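You operate a simulated robot arm through the tools that you are given. There is no shell and no other tool.

The job below is to be done with a simulated robot arm. You get a single attempt, and the scene is never put back.

TASK
Add a scoop of lemon wedges to the blue mixing tub, level it and put its lid on.
Fine: level with the teal block before the lid goes on; scoop and block go back; two wedges spilt at most. Set down upright: green scoop, teal block.

The check looks at the end state, three seconds after you hand in, the way a careful person would. Anything else that was tipped, shoved, dropped, spilled or broken makes it a failure. Lids that push on must go on centred and level and be pressed home; caps that screw on are set level and turned clockwise until they are tight.

THE ROBOT
A 7-joint arm with a two-finger parallel gripper, fixed in place. Base frame: the origin is at the foot of the arm, x ahead of it, y to its left, z up; the work surface is at about z = 800. Lengths are in mm, angles in rad, forces in N, time in s.
Its first joint turns from -2.897 to 2.897 rad. Payload 1.57 kg.
The TCP is the grasp point between the finger pads, 30 mm short of the fingertips. In the tool frame z runs along the fingers and y along their closing line. The gripper opens to 80 mm. The fingers are 17 mm wide and 12 mm thick; the gripper's body (40 by 82 mm) begins 80 mm behind the TCP.
Orientation is that of the tool frame in the base frame, as [roll, pitch, yaw] about the fixed x, y, z axes, in that order (R = Rz(yaw) Ry(pitch) Rx(roll)). With the fingers straight down and closing along the base's y, the tool's x points along the base's -x, its y along +y and its z along -z.

THE INTERFACE
- The arm moves only by the tool arm_command. Its argument "series" is a list of rows, each a list of 7 numbers: the shift along the tool's x, y, z in mm, then the turn, a rotation vector about the tool's x, y, z in degrees, then the gripper command, from -1 (fully open) to 1 (shut), values between in proportion. In form: [[x, y, z, rx, ry, rz, grip], ...]. A call has 1 to 20 rows; each row shifts and turns the commanded pose from where the row before left it, along the tool's axes as they then stand. Each row takes 0.2 s and may step no farther than 50 mm and 0.15 rad from the row before; otherwise, or with a gripper value out of range, the whole call is refused. A pose out of reach is approached as far as the arm can. The call stops where the force on the tool passes 40 N (or 10 N more than at its start, if that is more) or the arm is blocked; 0.2 s more then pass. Each finger travels about 153 mm/s and halts on what it meets, pressing with about 38 N; the grip force reading is that of the motor and also rises with nothing between the fingers. The clock runs only during rows and for 0.2 s after the last one: add rows that do not move to give the fingers time. The reply holds the time, the measured pose of the TCP, the force on the tool along the base axes, the opening and the grip force, in the units named above and with some noise, with the torque about the TCP (base axes, N m) and any sound that the robot's microphone picked up, and new pictures: "pictures" is both (left out), scene, wrist or none.
- Cameras (640 x 400 px; columns grow to the right, rows downward): "scene" is fixed at [400.2, 499.7, 1435.1]; the picture's right is [-0.80, -0.60, 0.00], its down [-0.39, 0.53, -0.75] and it looks along [0.45, -0.61, -0.66] (base axes); focal length 214 px, centre (320, 200). "wrist" rides on the gripper at [72, -7, -122] in the tool frame; the picture's right is [0.09, 1.00, 0.00], its down [-0.84, 0.08, -0.54] and it looks along [-0.54, 0.05, 0.84] (tool axes); focal length 238 px, centre (320, 200). There is no depth. A picture from a camera that has moved, and an enlarged one, comes with that camera's place and axes in the base frame and with its lens.
- zoom(camera, box): a new picture of the part [left, top, right, bottom] of that camera's present view, enlarged. It takes no simulated time.
- sign_off(): hands the job in; it is judged then, once.

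Nothing tells you positions but the pictures and the camera data. Unless the task says otherwise, let go and move clear before handing in.

The tools are called after "Request:" by a JSON object that holds its "name" and its "arguments". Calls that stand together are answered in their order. arm_command: Moves the arm, as the interface text tells. Its arguments: {"type":"object","properties":{"series":{"type":"array"},"pictures":{"type":"string","enum":["both","scene","wrist","none"]}},"required":["series"]} The other tools are called the same way: zoom (camera, box) takes an enlarged picture of a part of a camera's view; sign_off () hands the job in.

At the start:

```text
clock: 0.0
eef_pos: [538.3, 206.5, 1260.1]
ee_rot: [-3.141, 0.0, -3.141]
contact_force: [-0.3, -0.5, 0.0]
wrist_torque: [0.0, 0.01, -0.01]
width: 79.9
grasp_force: 0.1
```

scene: 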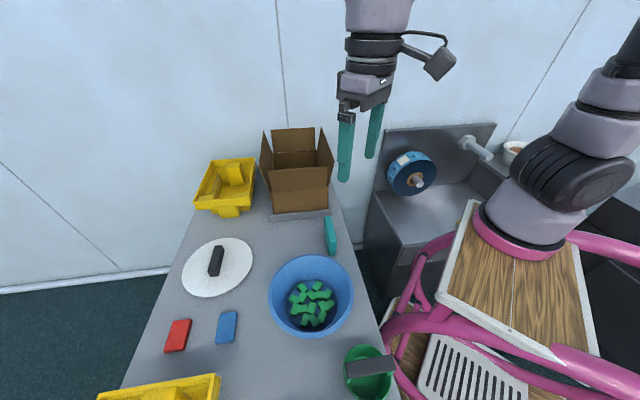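
wrist: 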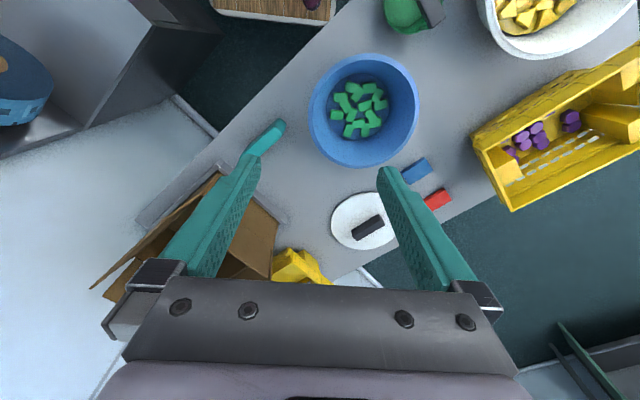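

I see a blue tub with green pieces in it, a white lid with a dark handle, a teal block, a green scoop, a white bowl with yellow wedges (probably the lemon), and yellow crates. I'll enlarge the views before moving.

Request:
{"name": "zoom", "arguments": {"camera": "scene", "box": [240, 200, 440, 400]}}

Request:
{"name": "zoom", "arguments": {"camera": "scene", "box": [90, 120, 350, 400]}}

Request:
{"name": "zoom", "arguments": {"camera": "wrist", "box": [300, 0, 640, 220]}}

Request:
{"name": "zoom", "arguments": {"camera": "wrist", "box": [200, 0, 460, 260]}}

```text
2.00 times, centred on (340, 300) of scene
camera zoom: at [400.2, 499.7, 1435.1], right [-0.8, -0.6, 0.0], down [-0.39, 0.53, -0.75], along [0.45, -0.61, -0.66], focal length 429 px, centre (280, 0)
```

zoom: 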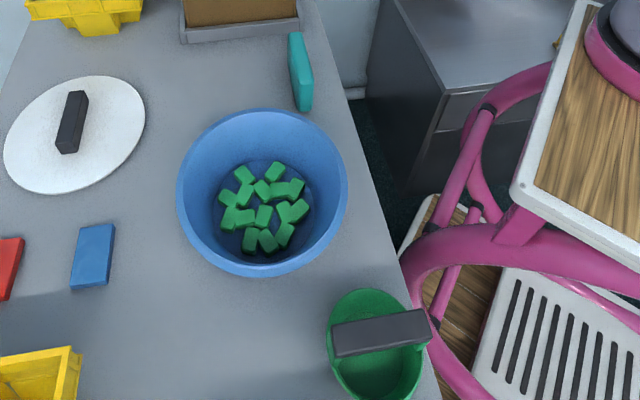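

```text
1.43 times, centred on (220, 260) of scene
camera zoom: at [400.2, 499.7, 1435.1], right [-0.8, -0.6, 0.0], down [-0.39, 0.53, -0.75], along [0.45, -0.61, -0.66], focal length 306 px, centre (463, 114)
```

zoom: 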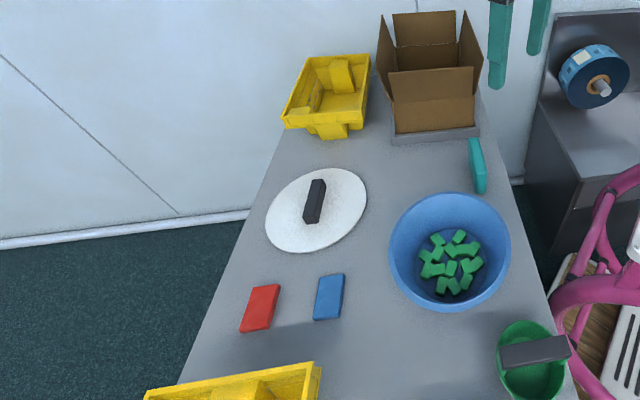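

```text
1.82 times, centred on (470, 110) of wrist
camera zoom: at [466.1, 200.5, 1382.4], right [-0.09, 1.0, 0.0], down [0.84, 0.08, 0.54], along [0.54, 0.05, -0.84], focal length 433 px, centre (47, 364)
```

zoom: 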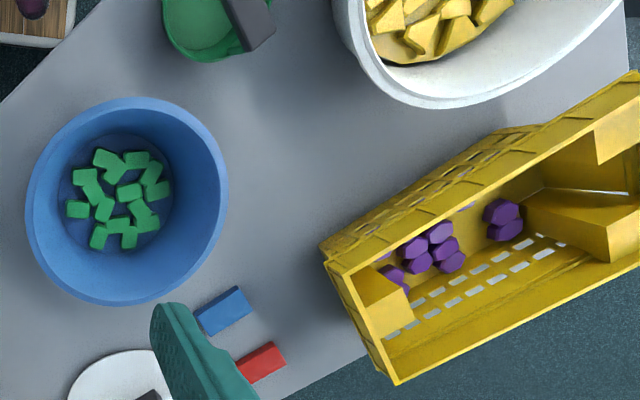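

```text
1.54 times, centred on (330, 130) of wrist
camera zoom: at [466.1, 200.5, 1382.4], right [-0.09, 1.0, 0.0], down [0.84, 0.08, 0.54], along [0.54, 0.05, -0.84], focal length 367 px, centre (305, 308)
```

zoom: 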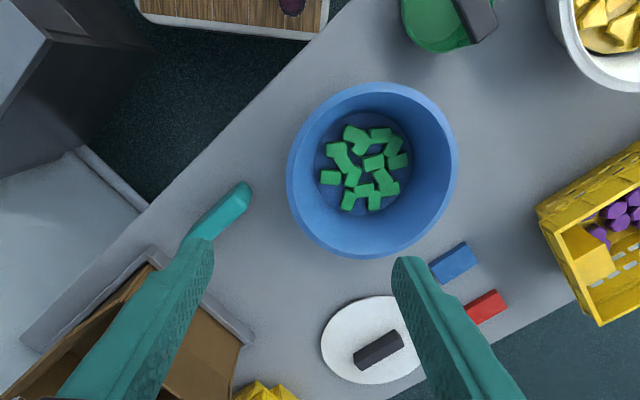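

The tub is around (570, 300), with a rim roughly 225 mm across. The lid is near (905, 385), the teal block near (670, 75), the green scoop near (390, 350) and the bowl of yellow wedges near (375, 600). I'll turn the wrist camera towards the bowl and scoop for a better look.

Request:
{"name": "arm_command", "arguments": {"series": [[22, 36, 0, 0, 0, 0, -1], [22, 36, 0, 0, 0, 0, -1], [22, 36, 0, 0, 0, 0, -1], [22, 36, 0, 0, 0, 0, -1], [0, 0, 0, 0, 0, -8.2, -1], [0, 0, 0, 0, 0, -8.2, -1], [0, 0, 0, 0, 0, -8.2, -1], [0, 0, 0, 0, 0, -8.2, -1], [0, 0, 0, 0, 0, -8.2, -1], [0, 0, 0, 0, 0, -8.2, -1], [0, 0, 0, 0, 0, -8.2, -1], [0, 0, 0, 0, 0, -8.2, -1]], "pictures": "both"}}

```text
clock: 2.6
eef_pos: [450.5, 348.6, 1261.9]
ee_rot: [-3.141, -0.001, -1.995]
contact_force: [0.0, 0.0, -0.3]
wrist_torque: [0.0, 0.0, 0.0]
width: 80.0
grasp_force: 0.1
camera wrist: at [426.5, 283.1, 1382.9], right [-0.95, 0.33, 0.0], down [0.27, 0.79, 0.54], along [0.18, 0.51, -0.84], focal length 238 px, centre (320, 200)
```

scene: 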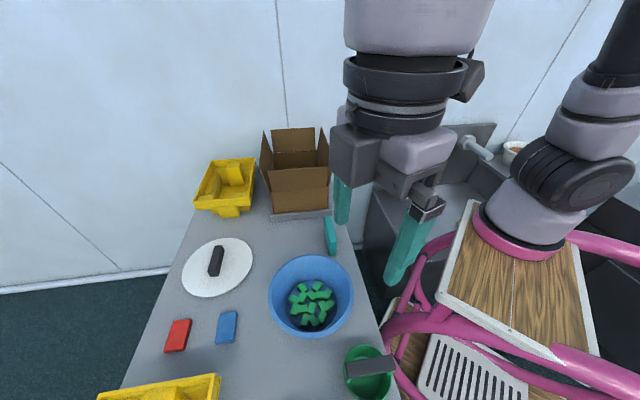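
wrist: 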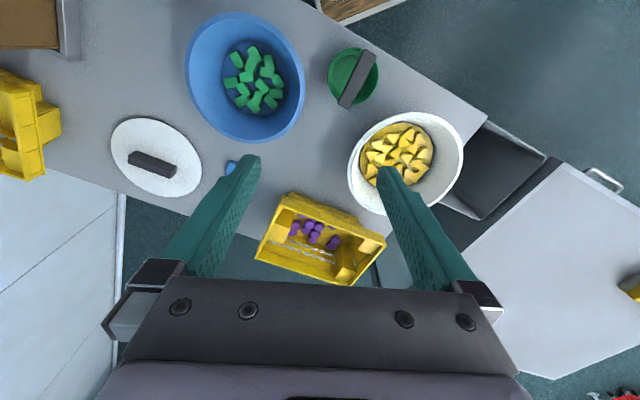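

Now the scoop and the white bowl of yellow wedges are both in view. I'll enlarge them.

Request:
{"name": "zoom", "arguments": {"camera": "wrist", "box": [300, 20, 400, 120]}}

Request:
{"name": "zoom", "arguments": {"camera": "wrist", "box": [330, 90, 490, 220]}}

Request:
{"name": "zoom", "arguments": {"camera": "scene", "box": [330, 320, 410, 400]}}

Request:
{"name": "zoom", "arguments": {"camera": "wrist", "box": [170, 0, 320, 150]}}

Request:
{"name": "zoom", "arguments": {"camera": "scene", "box": [300, 190, 360, 270]}}

Request:
{"name": "zoom", "arguments": {"camera": "scene", "box": [170, 220, 270, 310]}}

```text
4.00 times, centred on (350, 70) of wrist
camera zoom: at [426.5, 283.1, 1382.9], right [-0.95, 0.33, 0.0], down [0.27, 0.79, 0.54], along [0.18, 0.51, -0.84], focal length 953 px, centre (200, 720)
```

zoom: 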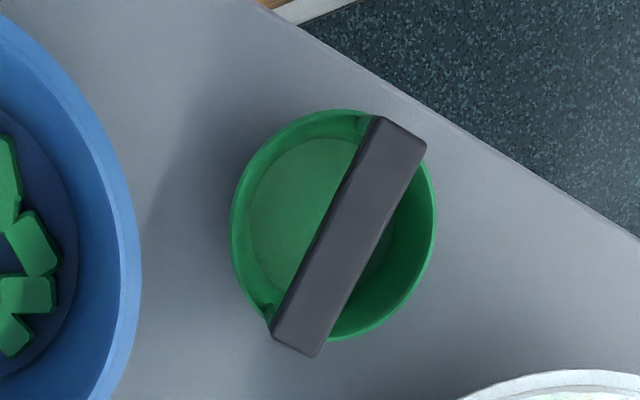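

```text
3.08 times, centred on (410, 155) of wrist
camera zoom: at [426.5, 283.1, 1382.9], right [-0.95, 0.33, 0.0], down [0.27, 0.79, 0.54], along [0.18, 0.51, -0.84], focal length 733 px, centre (43, 338)
```

zoom: 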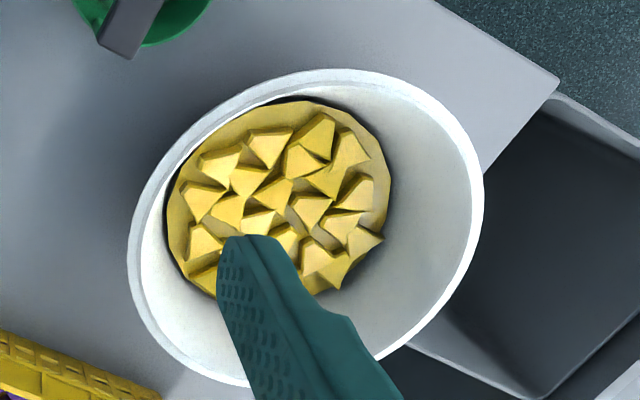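

```text
5.00 times, centred on (370, 360) of scene
camera zoom: at [400.2, 499.7, 1435.1], right [-0.8, -0.6, 0.0], down [-0.39, 0.53, -0.75], along [0.45, -0.61, -0.66], focal length 1072 px, centre (70, -600)
```

zoom: 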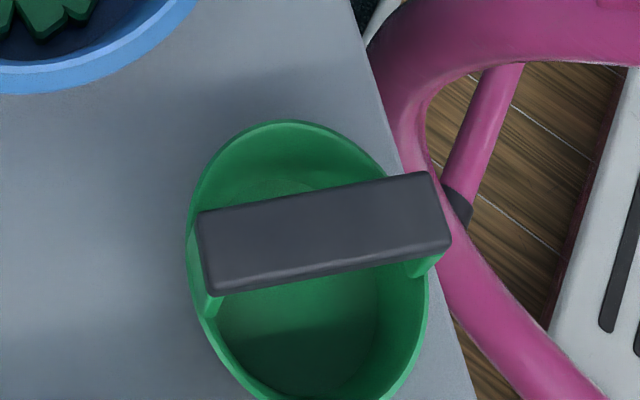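

```text
2.67 times, centred on (245, 75) of wrist
camera zoom: at [426.5, 283.1, 1382.9], right [-0.95, 0.33, 0.0], down [0.27, 0.79, 0.54], along [0.18, 0.51, -0.84], focal length 636 px, centre (520, 533)
```

zoom: 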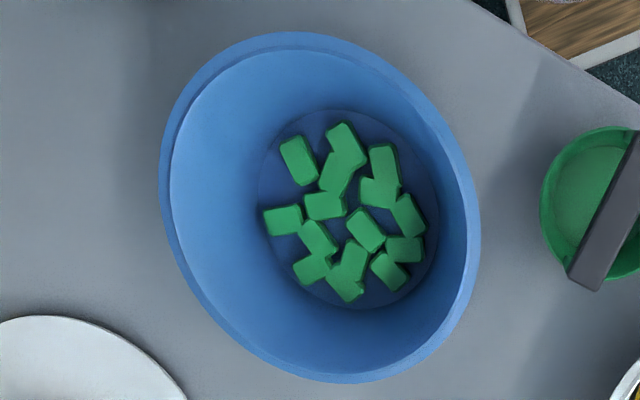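

```text
5.00 times, centred on (330, 230) of scene
camera zoom: at [400.2, 499.7, 1435.1], right [-0.8, -0.6, 0.0], down [-0.39, 0.53, -0.75], along [0.45, -0.61, -0.66], focal length 1072 px, centre (270, 50)
```

zoom: 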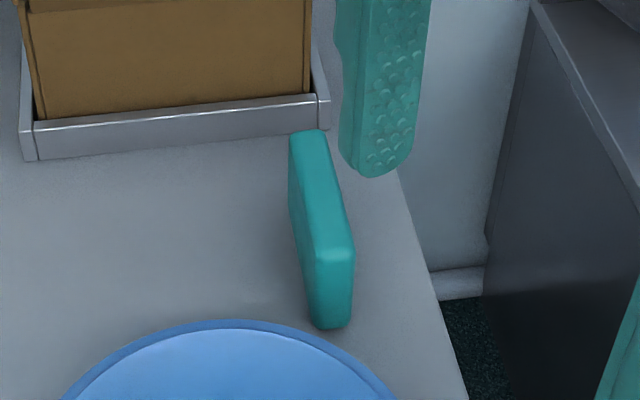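

```text
4.44 times, centred on (220, 265) of scene
camera zoom: at [400.2, 499.7, 1435.1], right [-0.8, -0.6, 0.0], down [-0.39, 0.53, -0.75], along [0.45, -0.61, -0.66], focal length 953 px, centre (764, -89)
```

zoom: 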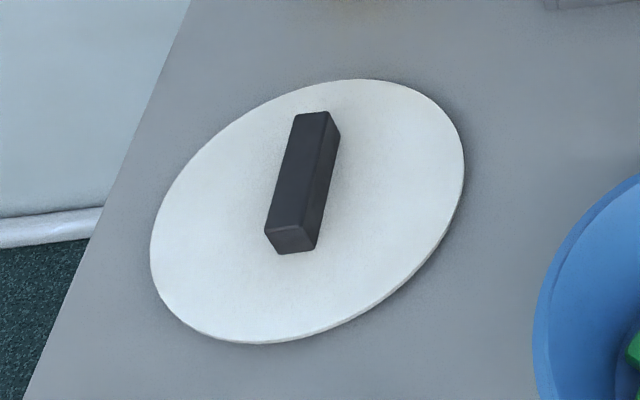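

The scoop is a green cup about 98 mm across, with a dark bar bridging its top near (383, 354, 905), and the wedges lie in a large white bowl near (321, 550). I need side-on views to measure heights, so I'll lower and tilt the camera well clear of everything.

Request:
{"name": "arm_command", "arguments": {"series": [[33.1, -26.3, 0, 0, 0, 0, -1], [33.1, -26.3, 0, 0, 0, 0, -1], [33.1, -26.3, 0, 0, 0, 0, -1], [33.1, -26.3, 0, 0, 0, 0, -1], [33.1, -26.3, 0, 0, 0, 0, -1], [0, 0, 0, 0, 0, -7.7, -1], [0, 0, 0, 0, 0, -7.7, -1], [0, 0, 0, 0, 0, -7.7, -1], [0, 0, 0, 0, 0, -7.7, -1], [0, 0, 0, 0, 0, -7.7, -1], [0, 0, 0, 0, 0, -7.7, -1], [0, 0, 0, 0, 0, -7.7, -1], [0, 0, 40, 0, 0, 0, -1], [0, 0, 40, 0, 0, 0, -1], [0, 0, 40, 0, 0, 0, -1]], "pictures": "both"}}

```text
clock: 5.8
eef_pos: [502.4, 145.2, 1140.5]
ee_rot: [3.141, 0.0, -1.057]
contact_force: [-0.4, 0.5, 0.2]
wrist_torque: [-0.01, -0.01, -0.01]
width: 80.0
grasp_force: 0.0
camera wrist: at [541.6, 86.9, 1261.6], right [-0.82, -0.57, 0.0], down [-0.48, 0.69, 0.54], along [-0.31, 0.45, -0.84], focal length 238 px, centre (320, 200)
```

scene: 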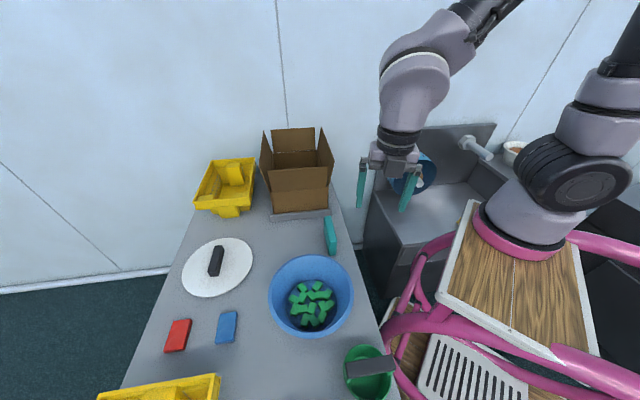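
wrist: 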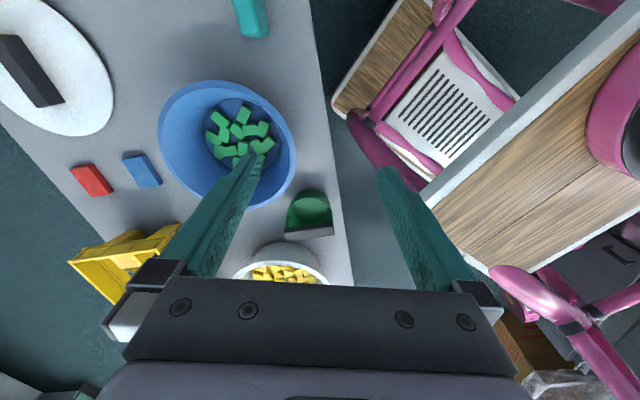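

I'll tilt the tool for a lower look at the scoop and bowl.

Request:
{"name": "arm_command", "arguments": {"series": [[0, 0, 40, 0, 0, 0, -1], [0, 0, 40, 0, 0, 0, -1], [0, 0, 40, 0, 0, 0, -1], [0, 0, 0, 0, -7, 0, -1], [0, 0, 0, 0, -7, 0, -1], [0, 0, 0, 0, -7, 0, -1], [0, 0, 0, 0, -7, 0, -1], [0, 0, 0, 0, -7, 0, -1]], "pictures": "both"}}

```text
clock: 7.6
eef_pos: [500.4, 146.4, 1021.1]
ee_rot: [-3.14, 0.613, -1.056]
contact_force: [1.2, 0.1, -0.5]
wrist_torque: [-0.04, -0.02, 0.0]
width: 80.2
grasp_force: 0.1
camera wrist: at [570.2, 37.8, 1079.7], right [-0.83, -0.56, -0.05], down [-0.25, 0.29, 0.92], along [-0.5, 0.78, -0.38], focal length 238 px, centre (320, 200)
```

scene: 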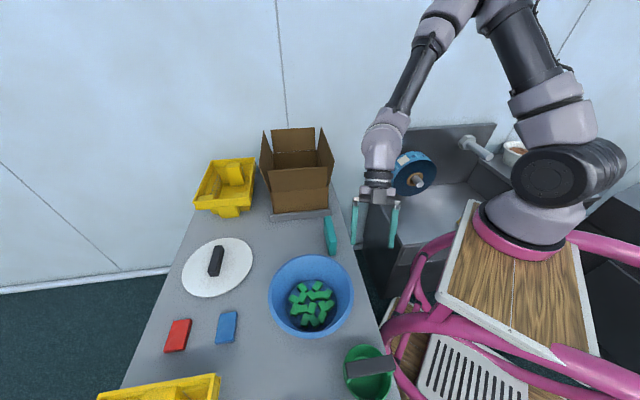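
wrist: 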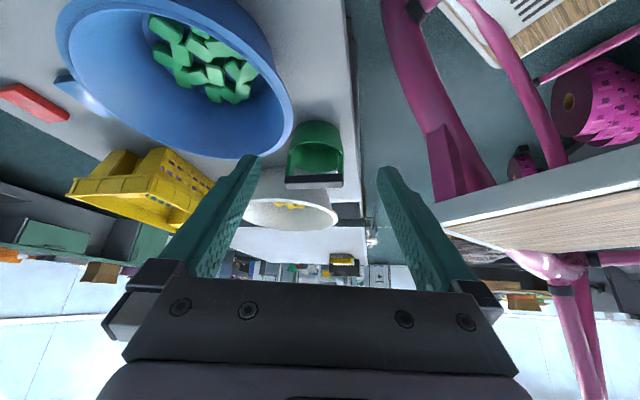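

Request:
{"name": "zoom", "arguments": {"camera": "wrist", "box": [265, 100, 365, 200]}}

Request:
{"name": "zoom", "arguments": {"camera": "wrist", "box": [215, 150, 355, 240]}}

Request:
{"name": "zoom", "arguments": {"camera": "wrist", "box": [50, 0, 310, 170]}}

```text
4.00 times, centred on (315, 150) of wrist
camera zoom: at [570.2, 37.8, 1079.7], right [-0.83, -0.56, -0.05], down [-0.25, 0.29, 0.92], along [-0.5, 0.78, -0.38], focal length 953 px, centre (340, 400)
```

zoom: 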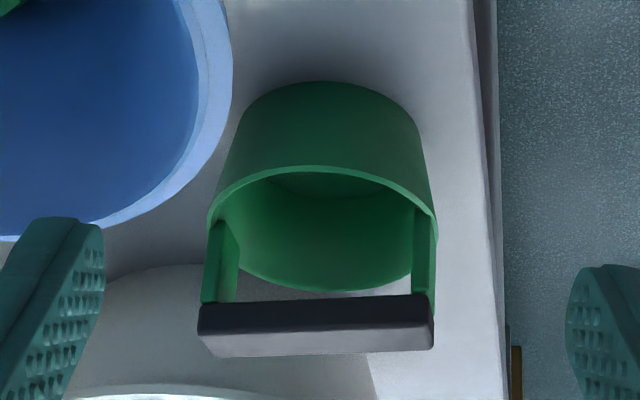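

```text
4.44 times, centred on (285, 195) of wrist
camera zoom: at [570.2, 37.8, 1079.7], right [-0.83, -0.56, -0.05], down [-0.25, 0.29, 0.92], along [-0.5, 0.78, -0.38], focal length 1059 px, centre (476, 222)
```

zoom: 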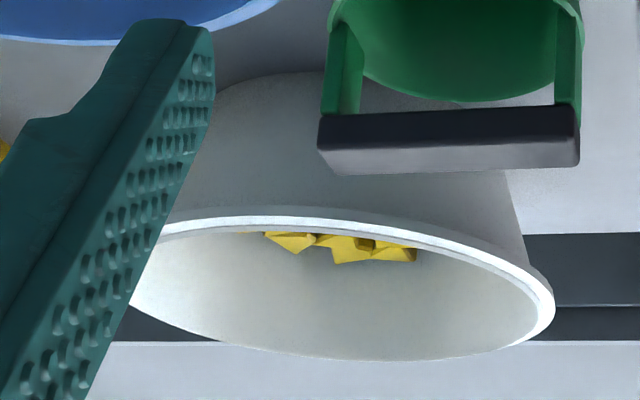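

```text
2.35 times, centred on (180, 85) of wrist
camera zoom: at [570.2, 37.8, 1079.7], right [-0.83, -0.56, -0.05], down [-0.25, 0.29, 0.92], along [-0.5, 0.78, -0.38], focal length 561 px, centre (649, 471)
```

zoom: 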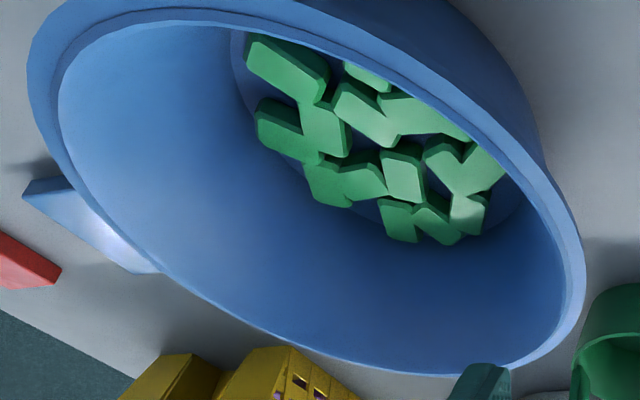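

The scoop is clear now: a tapered cup about 50 mm tall and 102 mm across the rim, with two posts carrying a bar at roughly z 888–905. Next I'll look down into the wedge bowl.

Request:
{"name": "arm_command", "arguments": {"series": [[0, 0, 0, 0, 7, 0, -1], [0, 0, 0, 0, 7, 0, -1], [0, 0, 0, 0, 7, 0, -1], [0, 0, 0, 0, 7, 0, -1], [0, 0, 0, 0, 7, 0, -1], [0, 0, -50, 0, 0, 0, -1], [0, 0, -50, 0, 0, 0, -1], [0, 0, 0, 0, 0, 7.7, -1], [0, 0, 0, 0, 0, 7.7, -1], [0, 0, 0, 0, 0, 7.7, -1], [0, 0, 0, 0, 0, 7.7, -1], [0, 0, 0, 0, 0, 7.7, -1], [0, 0, 0, 0, 0, 7.7, -1], [0, 0, 0, 0, 0, 7.7, -1]], "pictures": "none"}}

```text
clock: 10.6
eef_pos: [500.3, 144.4, 1119.9]
ee_rot: [-3.139, 0.001, -1.998]
contact_force: [-0.3, 0.4, -0.1]
wrist_torque: [-0.01, -0.03, 0.01]
width: 80.1
grasp_force: 0.2
```

Request:
{"name": "arm_command", "arguments": {"series": [[-29.4, 36.7, 0, 0, 0, 0, -1], [-29.4, 36.7, 0, 0, 0, 0, -1], [-29.4, 36.7, 0, 0, 0, 0, -1], [-29.4, 36.7, 0, 0, 0, 0, -1], [-29.4, 36.7, 0, 0, 0, 0, -1], [-29.4, 36.7, 0, 0, 0, 0, -1], [-29.4, 36.7, 0, 0, 0, 0, -1], [-29.4, 36.7, 0, 0, 0, 0, -1]], "pictures": "both"}}

```text
clock: 12.4
eef_pos: [330.9, 479.0, 1119.9]
ee_rot: [-3.141, 0.001, -1.998]
contact_force: [0.9, 0.5, 0.1]
wrist_torque: [0.02, 0.05, -0.02]
width: 80.1
grasp_force: 0.0
camera wrist: at [307.5, 412.6, 1242.0], right [-0.94, 0.33, 0.0], down [0.28, 0.79, 0.54], along [0.18, 0.51, -0.84], focal length 238 px, centre (320, 200)
```

scene: 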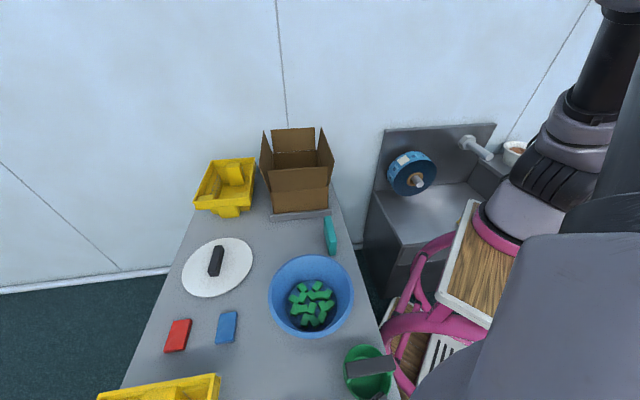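
wrist: 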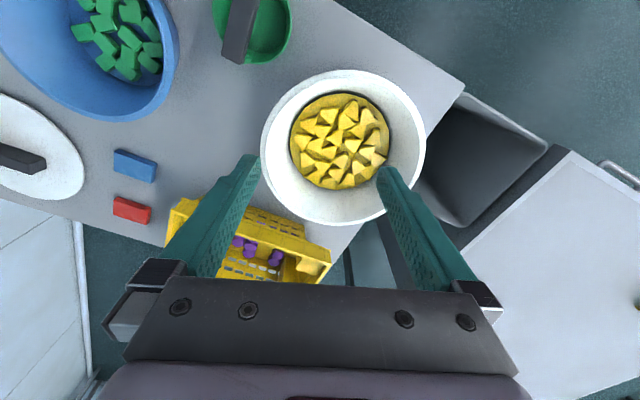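

Request:
{"name": "zoom", "arguments": {"camera": "wrist", "box": [255, 60, 435, 230]}}

Request:
{"name": "zoom", "arguments": {"camera": "wrist", "box": [200, 0, 310, 80]}}

Request:
{"name": "zoom", "arguments": {"camera": "wrist", "box": [160, 180, 340, 290]}}

```text
2.35 times, centred on (345, 145) of wrist
camera zoom: at [307.5, 412.6, 1242.0], right [-0.94, 0.33, 0.0], down [0.28, 0.79, 0.54], along [0.18, 0.51, -0.84], focal length 561 px, centre (261, 329)
```

zoom: 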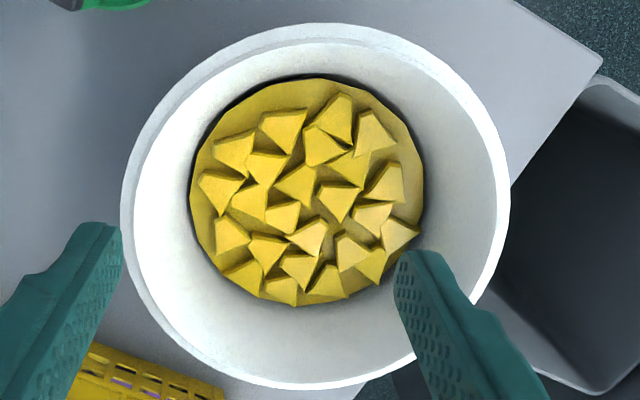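

```text
5.00 times, centred on (255, 40) of wrist
camera zoom: at [307.5, 412.6, 1242.0], right [-0.94, 0.33, 0.0], down [0.28, 0.79, 0.54], along [0.18, 0.51, -0.84], focal length 1192 px, centre (645, 1000)
```

zoom: 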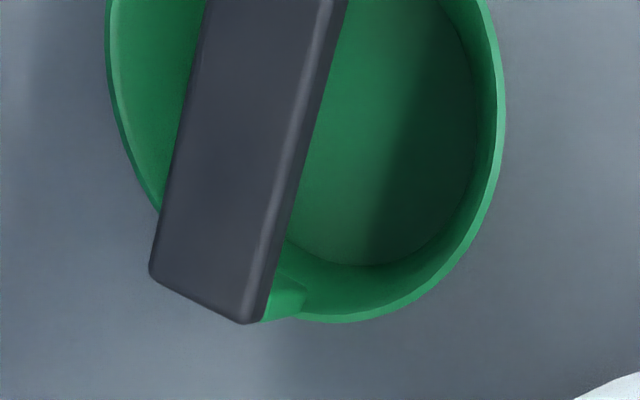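

```text
3.56 times, centred on (250, 235) of wrist
camera zoom: at [307.5, 412.6, 1242.0], right [-0.94, 0.33, 0.0], down [0.28, 0.79, 0.54], along [0.18, 0.51, -0.84], focal length 848 px, centre (569, 76)
```

zoom: 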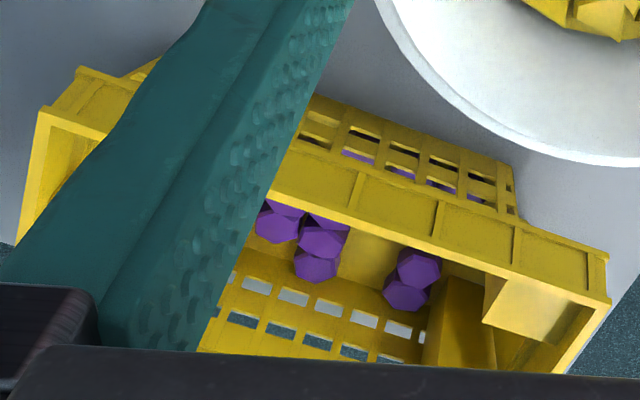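

The bowl's rim is about 250 mm across near (319, 547, 900), with a single layer of wedges on a yellow bed about 50–65 mm below the rim. Next I'll go above the scoop's bar at (382, 354), which runs at about 45°, and line up to grip it.

Request:
{"name": "arm_command", "arguments": {"series": [[30.9, -32.9, 0, 0, 0, 0, -0.6], [30.9, -32.9, 0, 0, 0, 0, -0.6], [30.9, -32.9, 0, 0, 0, 0, -0.6], [0, 0, 0, 0, 0, 6.73, -0.6], [0, 0, 0, 0, 0, 6.73, -0.6], [0, 0, 0, 0, 0, 6.73, -0.6], [0, 0, 40, 0, 0, 0, -0.6], [0, 0, 40, 0, 0, 0, -0.6], [0, 0, 40, 0, 0, 0, -0.6]], "pictures": "both"}}

```text
clock: 14.4
eef_pos: [382.9, 355.4, 1000.2]
ee_rot: [-3.14, 0.0, -2.35]
contact_force: [0.5, 0.5, -0.4]
wrist_torque: [0.04, -0.03, -0.02]
width: 64.1
grasp_force: 0.1
camera wrist: at [336.8, 300.8, 1122.6], right [-0.77, 0.63, 0.0], down [0.53, 0.65, 0.54], along [0.34, 0.42, -0.84], focal length 238 px, centre (320, 200)
```

scene: 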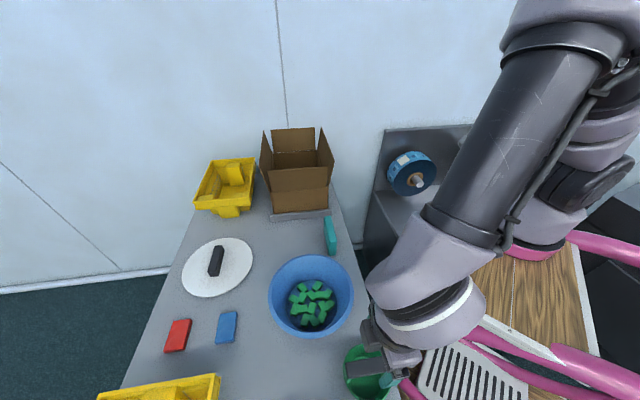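
wrist: 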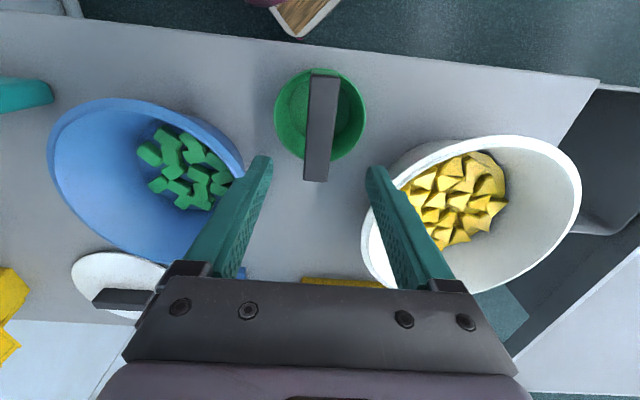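

Request:
{"name": "zoom", "arguments": {"camera": "wrist", "box": [265, 60, 375, 190]}}

Request:
{"name": "zoom", "arguments": {"camera": "wrist", "box": [360, 120, 590, 300]}}

Request:
{"name": "zoom", "arguments": {"camera": "scene", "box": [340, 300, 440, 400]}}

```text
3.08 times, centred on (320, 125) of wrist
camera zoom: at [336.8, 300.8, 1122.6], right [-0.77, 0.63, 0.0], down [0.53, 0.65, 0.54], along [0.34, 0.42, -0.84], focal length 733 px, centre (320, 431)
```

zoom: 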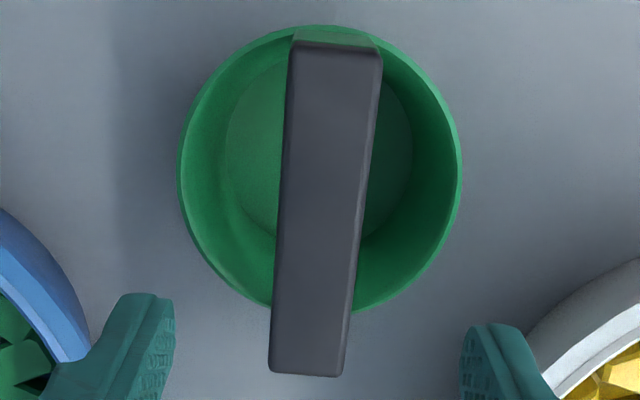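

```text
2.22 times, centred on (475, 210) of wrist
camera zoom: at [336.8, 300.8, 1122.6], right [-0.77, 0.63, 0.0], down [0.53, 0.65, 0.54], along [0.34, 0.42, -0.84], focal length 530 px, centre (-24, 178)
```

zoom: 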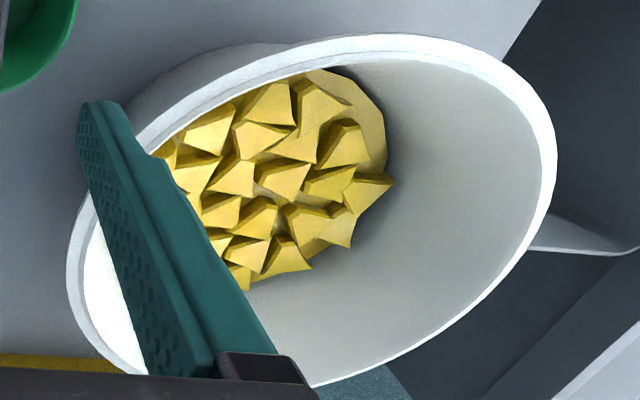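

```text
4.00 times, centred on (390, 350) of scene
camera zoom: at [400.2, 499.7, 1435.1], right [-0.8, -0.6, 0.0], down [-0.39, 0.53, -0.75], along [0.45, -0.61, -0.66], focal length 858 px, centre (40, -400)
```

zoom: 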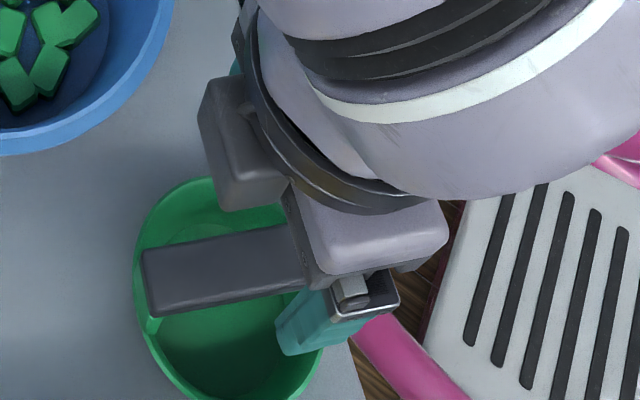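

The bar is centred between the fingers. I'll descend to it and grip.

Request:
{"name": "arm_command", "arguments": {"series": [[1, 0, 40, 0, 0, 0, -0.6], [1, 0, 40, 0, 0, 0, -0.6], [0, 0, 24, 0, 0, 0, -0.6], [0, 0, 0, 0, 0, 0, -0.6], [0, 0, 0, 0, 0, 0, 1], [0, 0, 0, 0, 0, 0, 1], [0, 0, 0, 0, 0, 0, 1]], "pictures": "both"}}

```text
clock: 16.0
eef_pos: [381.9, 353.8, 895.9]
ee_rot: [3.139, -0.001, -2.349]
contact_force: [0.5, -0.8, -0.8]
wrist_torque: [0.04, -0.01, -0.01]
width: 25.3
grasp_force: 36.3
camera wrist: at [335.5, 300.1, 1019.1], right [-0.77, 0.63, 0.0], down [0.53, 0.65, 0.54], along [0.34, 0.42, -0.84], focal length 238 px, centre (320, 200)
```

scene: 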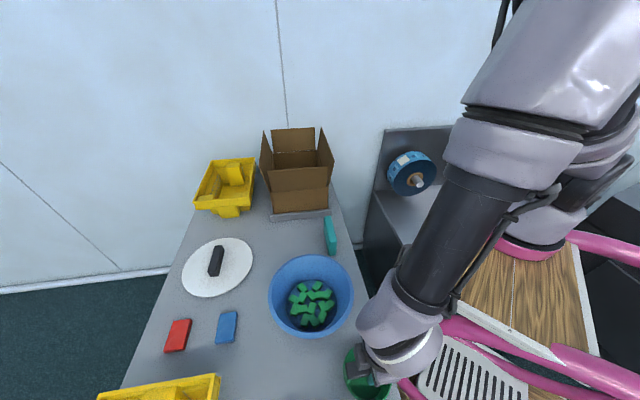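
wrist: 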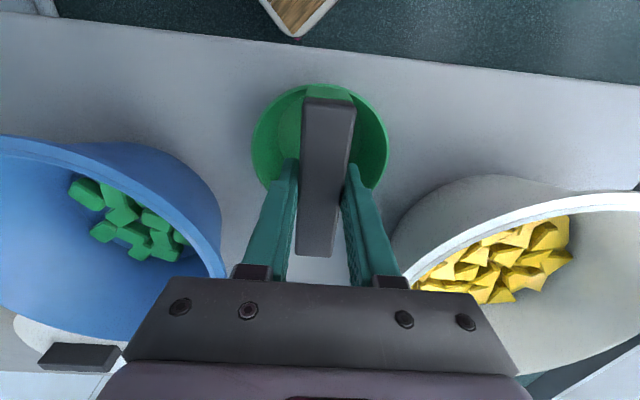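

The scoop is gripped at 25 mm width. I'll lift it straight up and check the hold.

Request:
{"name": "arm_command", "arguments": {"series": [[0, 0, -20, 0, 0, 0, 1], [0, 0, -40, 0, 0, 0, 1], [0, 0, -40, 0, 0, 0, 1], [0, 0, -50, 0, 0, 0, 1], [0, 0, -50, 0, 0, 0, 1], [0, 0, 0, 0, 0, 0, 1]], "pictures": "both"}}

```text
clock: 17.4
eef_pos: [381.1, 352.3, 1098.2]
ee_rot: [-3.141, 0.0, -2.35]
contact_force: [-0.2, -0.7, -0.8]
wrist_torque: [-0.02, 0.02, 0.01]
width: 25.5
grasp_force: 37.1
camera wrist: at [335.5, 298.5, 1219.6], right [-0.77, 0.63, 0.0], down [0.53, 0.65, 0.54], along [0.34, 0.42, -0.84], focal length 238 px, centre (320, 200)
```

scene: 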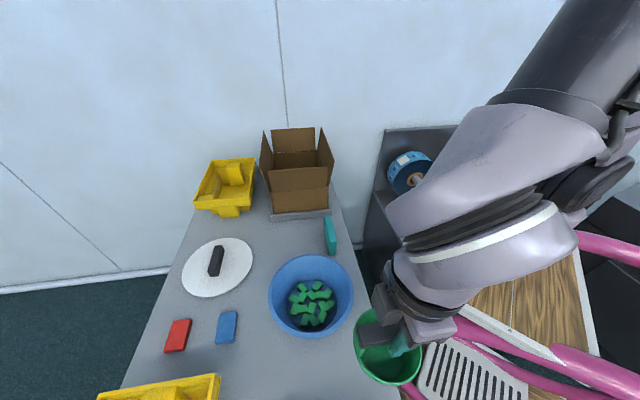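
wrist: 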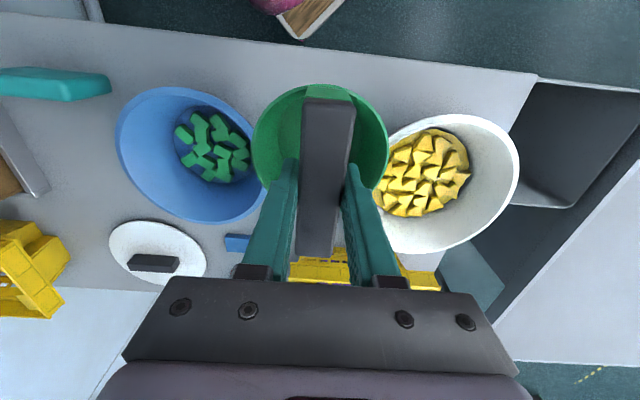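

The scoop is held firmly. I'll carry it above the bowl and turn so the opening can tilt back towards the arm's base.

Request:
{"name": "arm_command", "arguments": {"series": [[-19, 36.2, 0, 0, 0, 0, 1], [-19, 36.2, 0, 0, 0, 0, 1], [-19, 36.2, 0, 0, 0, 0, 1], [-19, 36.2, 0, 0, 0, 0, 1], [-19, 36.2, 0, 0, 0, 0, 1], [0, 0, 0, 0, 0, -8.03, 1], [0, 0, 0, 0, 0, -8.03, 1], [0, 0, 0, 0, 0, -8.03, 1], [0, 0, 0, 0, 0, -8.03, 1], [0, 0, 0, 0, 0, -8.03, 1], [0, 0, 0, 0, 0, -8.03, 1], [0, 0, 0, 0, 0, -8.03, 1], [0, 0, 0, 0, 0, -8.03, 1], [0, 0, 0, 0, 0, -8.03, 1], [0, 0, 0, 0, 0, -8.03, 1], [0, 0, 0, 0, 0, -8.03, 1], [0, 0, 0, 0, 0, -8.03, 1], [0, 0, 0, 0, 0, -8.03, 1]], "pictures": "both"}}

```text
clock: 21.2
eef_pos: [319.2, 547.7, 1095.3]
ee_rot: [-3.141, 0.0, -0.523]
contact_force: [-0.5, -1.1, -0.8]
wrist_torque: [0.02, -0.04, 0.02]
width: 25.4
grasp_force: 36.8
camera wrist: at [384.7, 519.4, 1218.0], right [-0.42, -0.91, 0.0], down [-0.76, 0.35, 0.54], along [-0.49, 0.23, -0.84], focal length 238 px, centre (320, 200)
```

scene: 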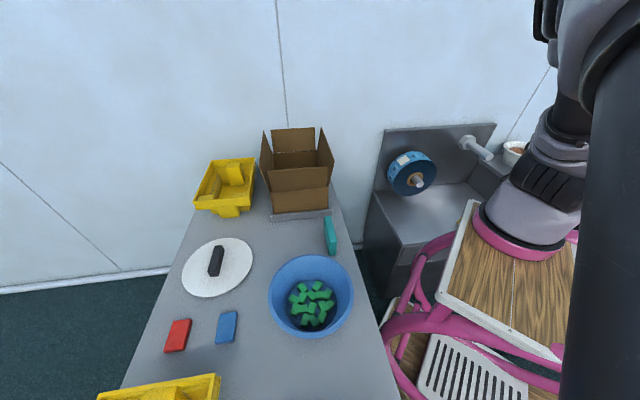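
wrist: 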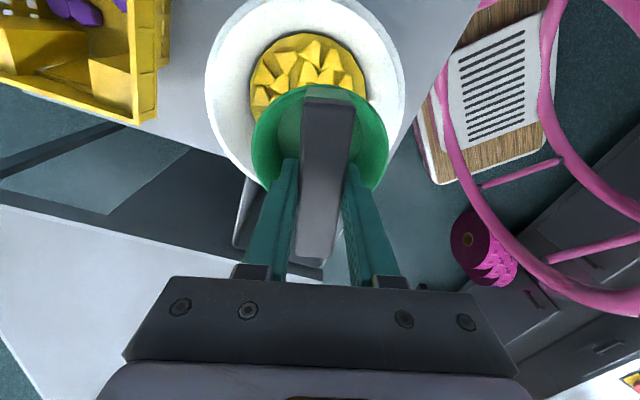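

Request:
{"name": "zoom", "arguments": {"camera": "wrist", "box": [190, 0, 420, 200]}}

```text
2.00 times, centred on (305, 100) of wrist
camera zoom: at [384.7, 519.4, 1218.0], right [-0.42, -0.91, 0.0], down [-0.76, 0.35, 0.54], along [-0.49, 0.23, -0.84], focal length 477 px, centre (350, 400)
```

zoom: 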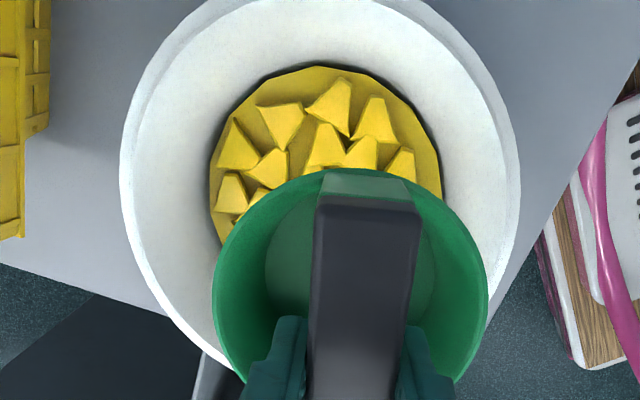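

Request:
{"name": "zoom", "arguments": {"camera": "scene", "box": [380, 100, 640, 400]}}

Request:
{"name": "zoom", "arguments": {"camera": "wrist", "box": [400, 0, 640, 300]}}

```text
1.33 times, centred on (510, 250) of scene
camera zoom: at [400.2, 499.7, 1435.1], right [-0.8, -0.6, 0.0], down [-0.39, 0.53, -0.75], along [0.45, -0.61, -0.66], focal length 286 px, centre (67, 133)
```

zoom: 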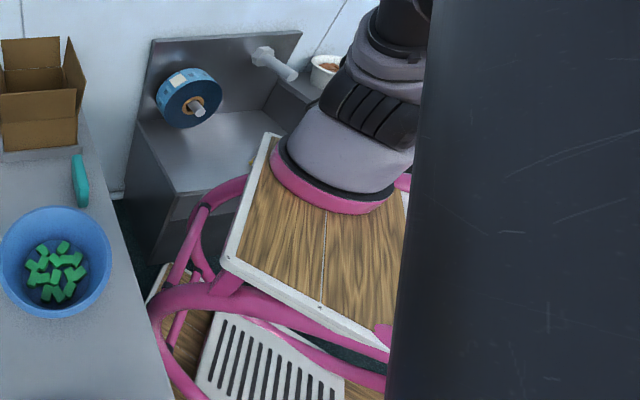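

```text
1.33 times, centred on (520, 150) of wrist
camera zoom: at [384.7, 519.4, 1218.0], right [-0.42, -0.91, 0.0], down [-0.76, 0.35, 0.54], along [-0.49, 0.23, -0.84], focal length 318 px, centre (53, 267)
```

zoom: 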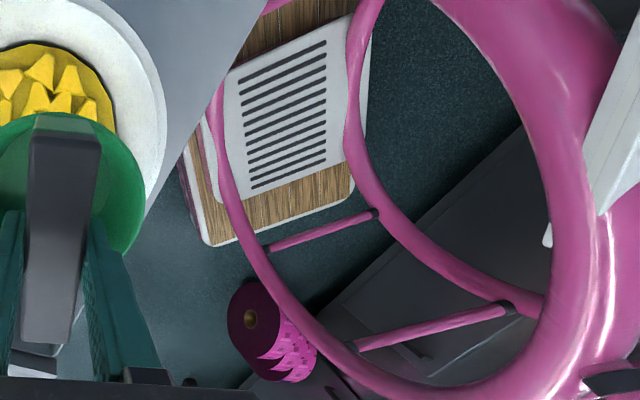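

The bowl centre now works out to about (326, 568), with the rim at z 895 and the wedges lying at about z 815–838. Before going in, I'll test in mid-air how far the wrist can tilt.

Request:
{"name": "arm_command", "arguments": {"series": [[0, 0, -40, 0, 0, 0, 1], [0, 0, -40, 0, 0, 0, 1], [0, 0, 0, 8, 0, 0, 1], [0, 0, 0, 8, 0, 0, 1], [0, 0, 0, 8, 0, 0, 1], [0, 0, 0, 8, 0, 0, 1], [0, 0, 0, 8, 0, 0, 1], [0, 0, 0, 8, 0, 0, 1], [0, 0, 0, 8, 0, 0, 1], [0, 0, 0, 8, 0, 0, 1]], "pictures": "both"}}

```text
clock: 23.4
eef_pos: [317.6, 548.0, 1175.8]
ee_rot: [-2.024, 0.003, -0.526]
contact_force: [-0.5, -0.4, -0.3]
wrist_torque: [-0.01, 0.02, 0.01]
width: 25.3
grasp_force: 37.0
camera wrist: at [327.1, 420.9, 1235.7], right [-0.14, -0.42, -0.9], down [-0.99, -0.03, 0.17], along [-0.1, 0.91, -0.41], focal length 238 px, centre (320, 200)
```

scene: 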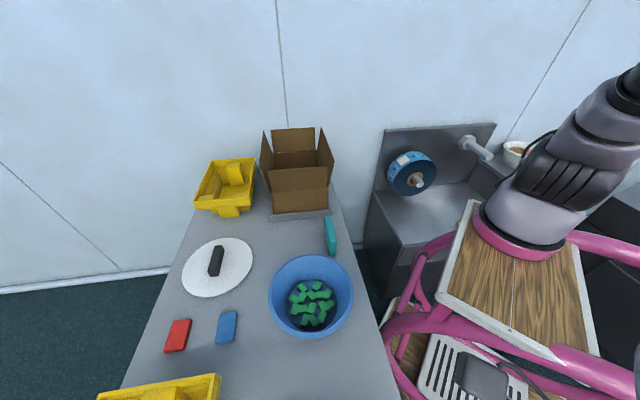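
wrist: 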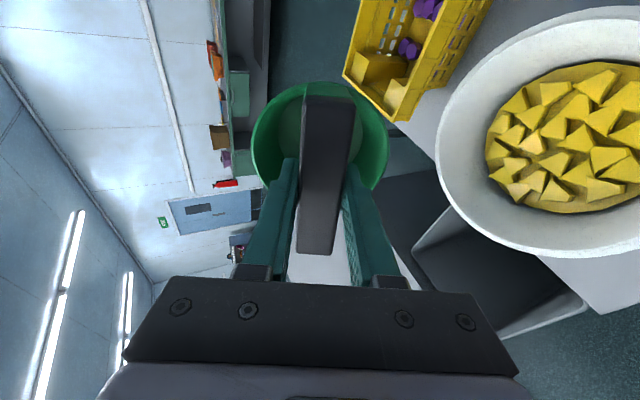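

A 64° tilt works fine. I'll test further, since pouring needs about 110–120°.

Request:
{"name": "arm_command", "arguments": {"series": [[0, 0, 0, 8, 0, 0, 1], [0, 0, 0, 8, 0, 0, 1], [0, 0, 0, 8, 0, 0, 1], [0, 0, 0, 8, 0, 0, 1], [0, 0, 0, 8, 0, 0, 1], [0, 0, 0, 8, 0, 0, 1], [0, 0, 0, 8, 0, 0, 1]], "pictures": "none"}}

```text
clock: 25.0
eef_pos: [319.6, 548.7, 1177.0]
ee_rot: [-1.747, 0.0, -0.526]
contact_force: [0.0, 0.8, -1.3]
wrist_torque: [-0.04, 0.04, -0.02]
width: 25.5
grasp_force: 36.9
out of reach, approached as far as the arm can: row 3, 4, 5, 6, 7
```

Request:
{"name": "arm_command", "arguments": {"series": [[0, 0, 0, -8, 0, 0, 1], [0, 0, 0, -8, 0, 0, 1], [0, 0, 0, -8, 0, 0, 1], [0, 0, 0, -8, 0, 0, 1], [0, 0, 0, -8, 0, 0, 1]], "pictures": "none"}}

```text
clock: 26.2
eef_pos: [318.3, 547.6, 1177.3]
ee_rot: [-2.443, 0.002, -0.524]
contact_force: [-0.1, -0.5, -1.4]
wrist_torque: [0.01, -0.01, -0.02]
width: 25.5
grasp_force: 36.5
```

Request:
{"name": "arm_command", "arguments": {"series": [[0, 0, 0, -8, 0, 0, 1], [0, 0, 0, -8, 0, 0, 1], [0, 0, 0, -8, 0, 0, 1], [0, 0, 0, -8, 0, 0, 1], [0, 0, 0, -8, 0, 0, 1], [0, 0, 0, -8, 0, 0, 1], [0, 0, 0, -8, 0, 0, 1], [0, 0, 0, -8, 0, 0, 1], [0, 0, 0, -8, 0, 0, 1], [0, 0, 0, -8, 0, 0, 1], [0, 0, 0, -8, 0, 0, 1], [0, 0, 0, -8, 0, 0, 1], [0, 0, 0, -8, 0, 0, 1], [0, 0, 0, -8, 0, 0, 1], [0, 0, 0, -8, 0, 0, 1]], "pictures": "both"}}

```text
clock: 29.4
eef_pos: [319.8, 547.8, 1176.6]
ee_rot: [2.515, -0.001, -0.528]
contact_force: [-0.3, 0.1, 1.0]
wrist_torque: [0.01, 0.01, 0.01]
width: 25.1
grasp_force: 36.8
out of reach, approached as far as the arm can: row 10, 11, 12, 13, 14, 15
camera wrist: at [419.8, 580.3, 1271.2], right [-0.33, -0.74, 0.59], down [-0.59, 0.64, 0.48], along [-0.74, -0.19, -0.65], focal length 238 px, centre (320, 200)
```

scene: 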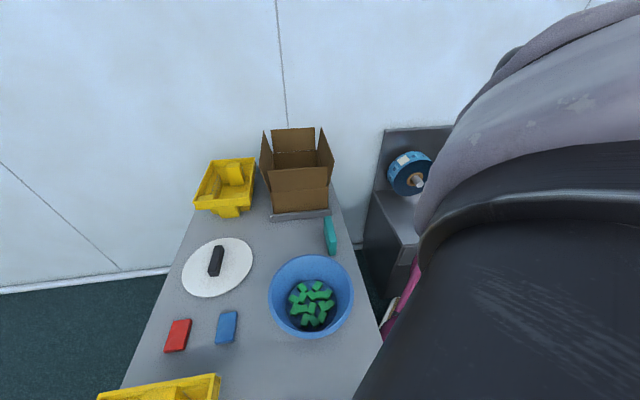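
wrist: 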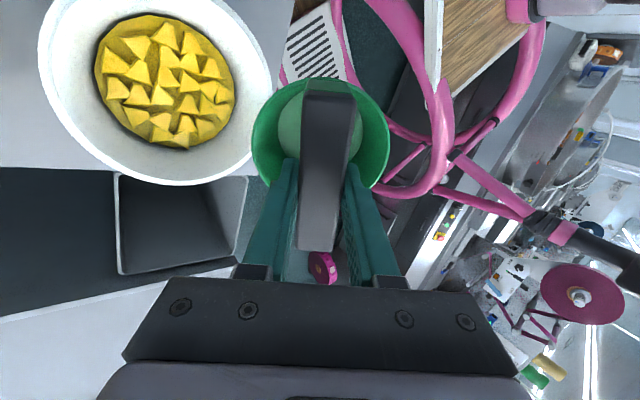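

Towards the base it only tilts 36°, and outwards 80°. I'll level the tool, turn to the natural wrist direction and test sideways tilt.

Request:
{"name": "arm_command", "arguments": {"series": [[0, 0, 0, 8, 0, 0, 1], [0, 0, 0, 8, 0, 0, 1], [0, 0, 0, 8, 0, 0, 1], [0, 0, 0, 8, 0, 0, 1], [0, 0, 0, 3.9, 0, 0, 1], [0, 0, 0, 0, 0, 7.5, 1], [0, 0, 0, 0, 0, 7.5, 1], [0, 0, 0, 0, 0, 7.5, 1], [0, 0, 0, 0, 0, 7.5, 1], [0, 0, 0, 0, 0, 7.5, 1], [0, 0, 0, 0, 0, 7.5, 1], [0, 0, 0, 0, 0, 7.5, 1], [0, 0, 0, 0, 0, 7.5, 1], [0, 0, 0, 0, 0, 7.5, 1], [0, 0, 0, 0, 0, 7.5, 1], [0, 0, 0, 0, 0, 7.5, 1], [0, 0, 0, 0, 0, 7.5, 1]], "pictures": "none"}}

Request:
{"name": "arm_command", "arguments": {"series": [[0, 0, 0, 8, 0, 0, 1], [0, 0, 0, 8, 0, 0, 1], [0, 0, 0, 8, 0, 0, 1], [0, 0, 0, 8, 0, 0, 1], [0, 0, 0, 8, 0, 0, 1], [0, 0, 0, 8, 0, 0, 1], [0, 0, 0, 8, 0, 0, 1], [0, 0, 0, 8, 0, 0, 1], [0, 0, 0, 8, 0, 0, 1], [0, 0, 0, 8, 0, 0, 1], [0, 0, 0, 8, 0, 0, 1], [0, 0, 0, 8, 0, 0, 1], [0, 0, 0, 8, 0, 0, 1], [0, 0, 0, 8, 0, 0, 1], [0, 0, 0, 8, 0, 0, 1]], "pictures": "both"}}

```text
clock: 33.0
eef_pos: [319.0, 549.7, 1176.8]
ee_rot: [-3.141, -0.002, -2.101]
contact_force: [0.1, 0.2, -0.9]
wrist_torque: [-0.02, 0.0, -0.02]
width: 25.4
grasp_force: 36.7
```

```text
clock: 36.2
eef_pos: [318.0, 547.9, 1176.4]
ee_rot: [-1.045, -0.001, -2.1]
contact_force: [0.2, -0.7, -1.1]
wrist_torque: [0.03, 0.01, -0.01]
width: 25.3
grasp_force: 36.9
camera wrist: at [188.2, 542.1, 1121.1], right [0.38, -0.33, -0.86], down [0.05, 0.94, -0.34], along [0.92, 0.09, 0.38], focal length 238 px, centre (320, 200)
```

scene: 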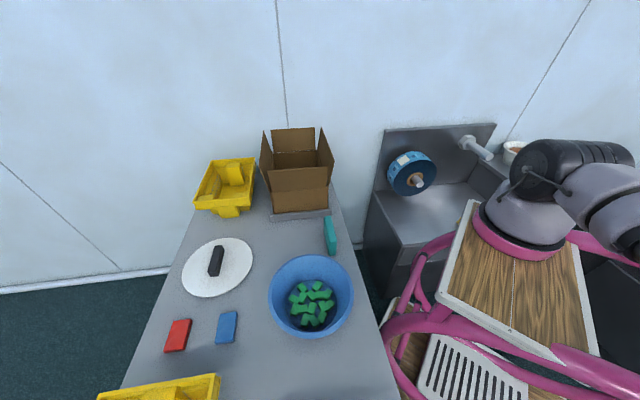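
wrist: 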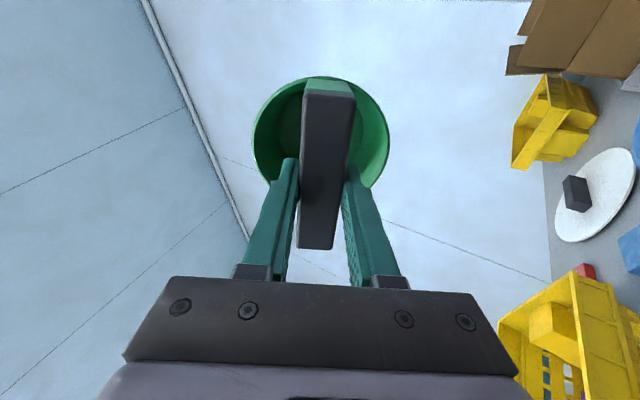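

Sideways tilting reaches a full 120°, so I can scoop and pour with the bar pointing away from the base. Held by the bar, though, the gripper would hit the bowl's high rim before the cup lay flat enough, so I'll set the scoop back on its spot and re-grip it by its wall. First I'll straighten up and move over the spot.

Request:
{"name": "arm_command", "arguments": {"series": [[0, 0, 0, -8, 0, 0, 1], [0, 0, 0, -8, 0, 0, 1], [0, 0, 0, -8, 0, 0, 1], [0, 0, 0, -8, 0, 0, 1], [0, 0, 0, -8, 0, 0, 1], [0, 0, 0, -8, 0, 0, 1], [0, 0, 0, -8, 0, 0, 1], [0, 0, 0, -8, 0, 0, 1], [0, 0, 0, -8, 0, 0, 1], [0, 0, 0, -8, 0, 0, 1], [0, 0, 0, -8, 0, 0, 1], [0, 0, 0, -8, 0, 0, 1], [0, 0, 0, -8, 0, 0, 1], [0, 0, 0, -8, 0, 0, 1], [0, 0, 0, -8, 0, 0, 1], [0, 0, 0, 0, 0, 7.15, 1], [0, 0, 0, 0, 0, 7.15, 1], [0, 0, 0, 0, 0, 0, 1]], "pictures": "both"}}

```text
clock: 40.0
eef_pos: [319.4, 548.7, 1177.4]
ee_rot: [-3.139, -0.002, -2.349]
contact_force: [0.4, 0.3, -1.0]
wrist_torque: [0.0, 0.02, -0.02]
width: 25.2
grasp_force: 37.0
camera wrist: at [273.6, 494.0, 1298.7], right [-0.77, 0.63, 0.0], down [0.53, 0.65, 0.54], along [0.34, 0.42, -0.84], focal length 238 px, centre (320, 200)
```

scene: 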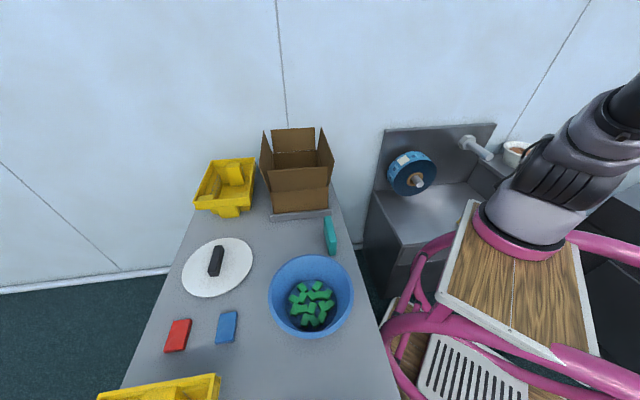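
wrist: 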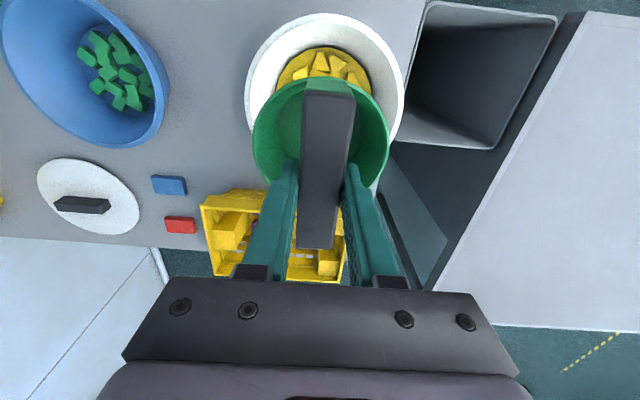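

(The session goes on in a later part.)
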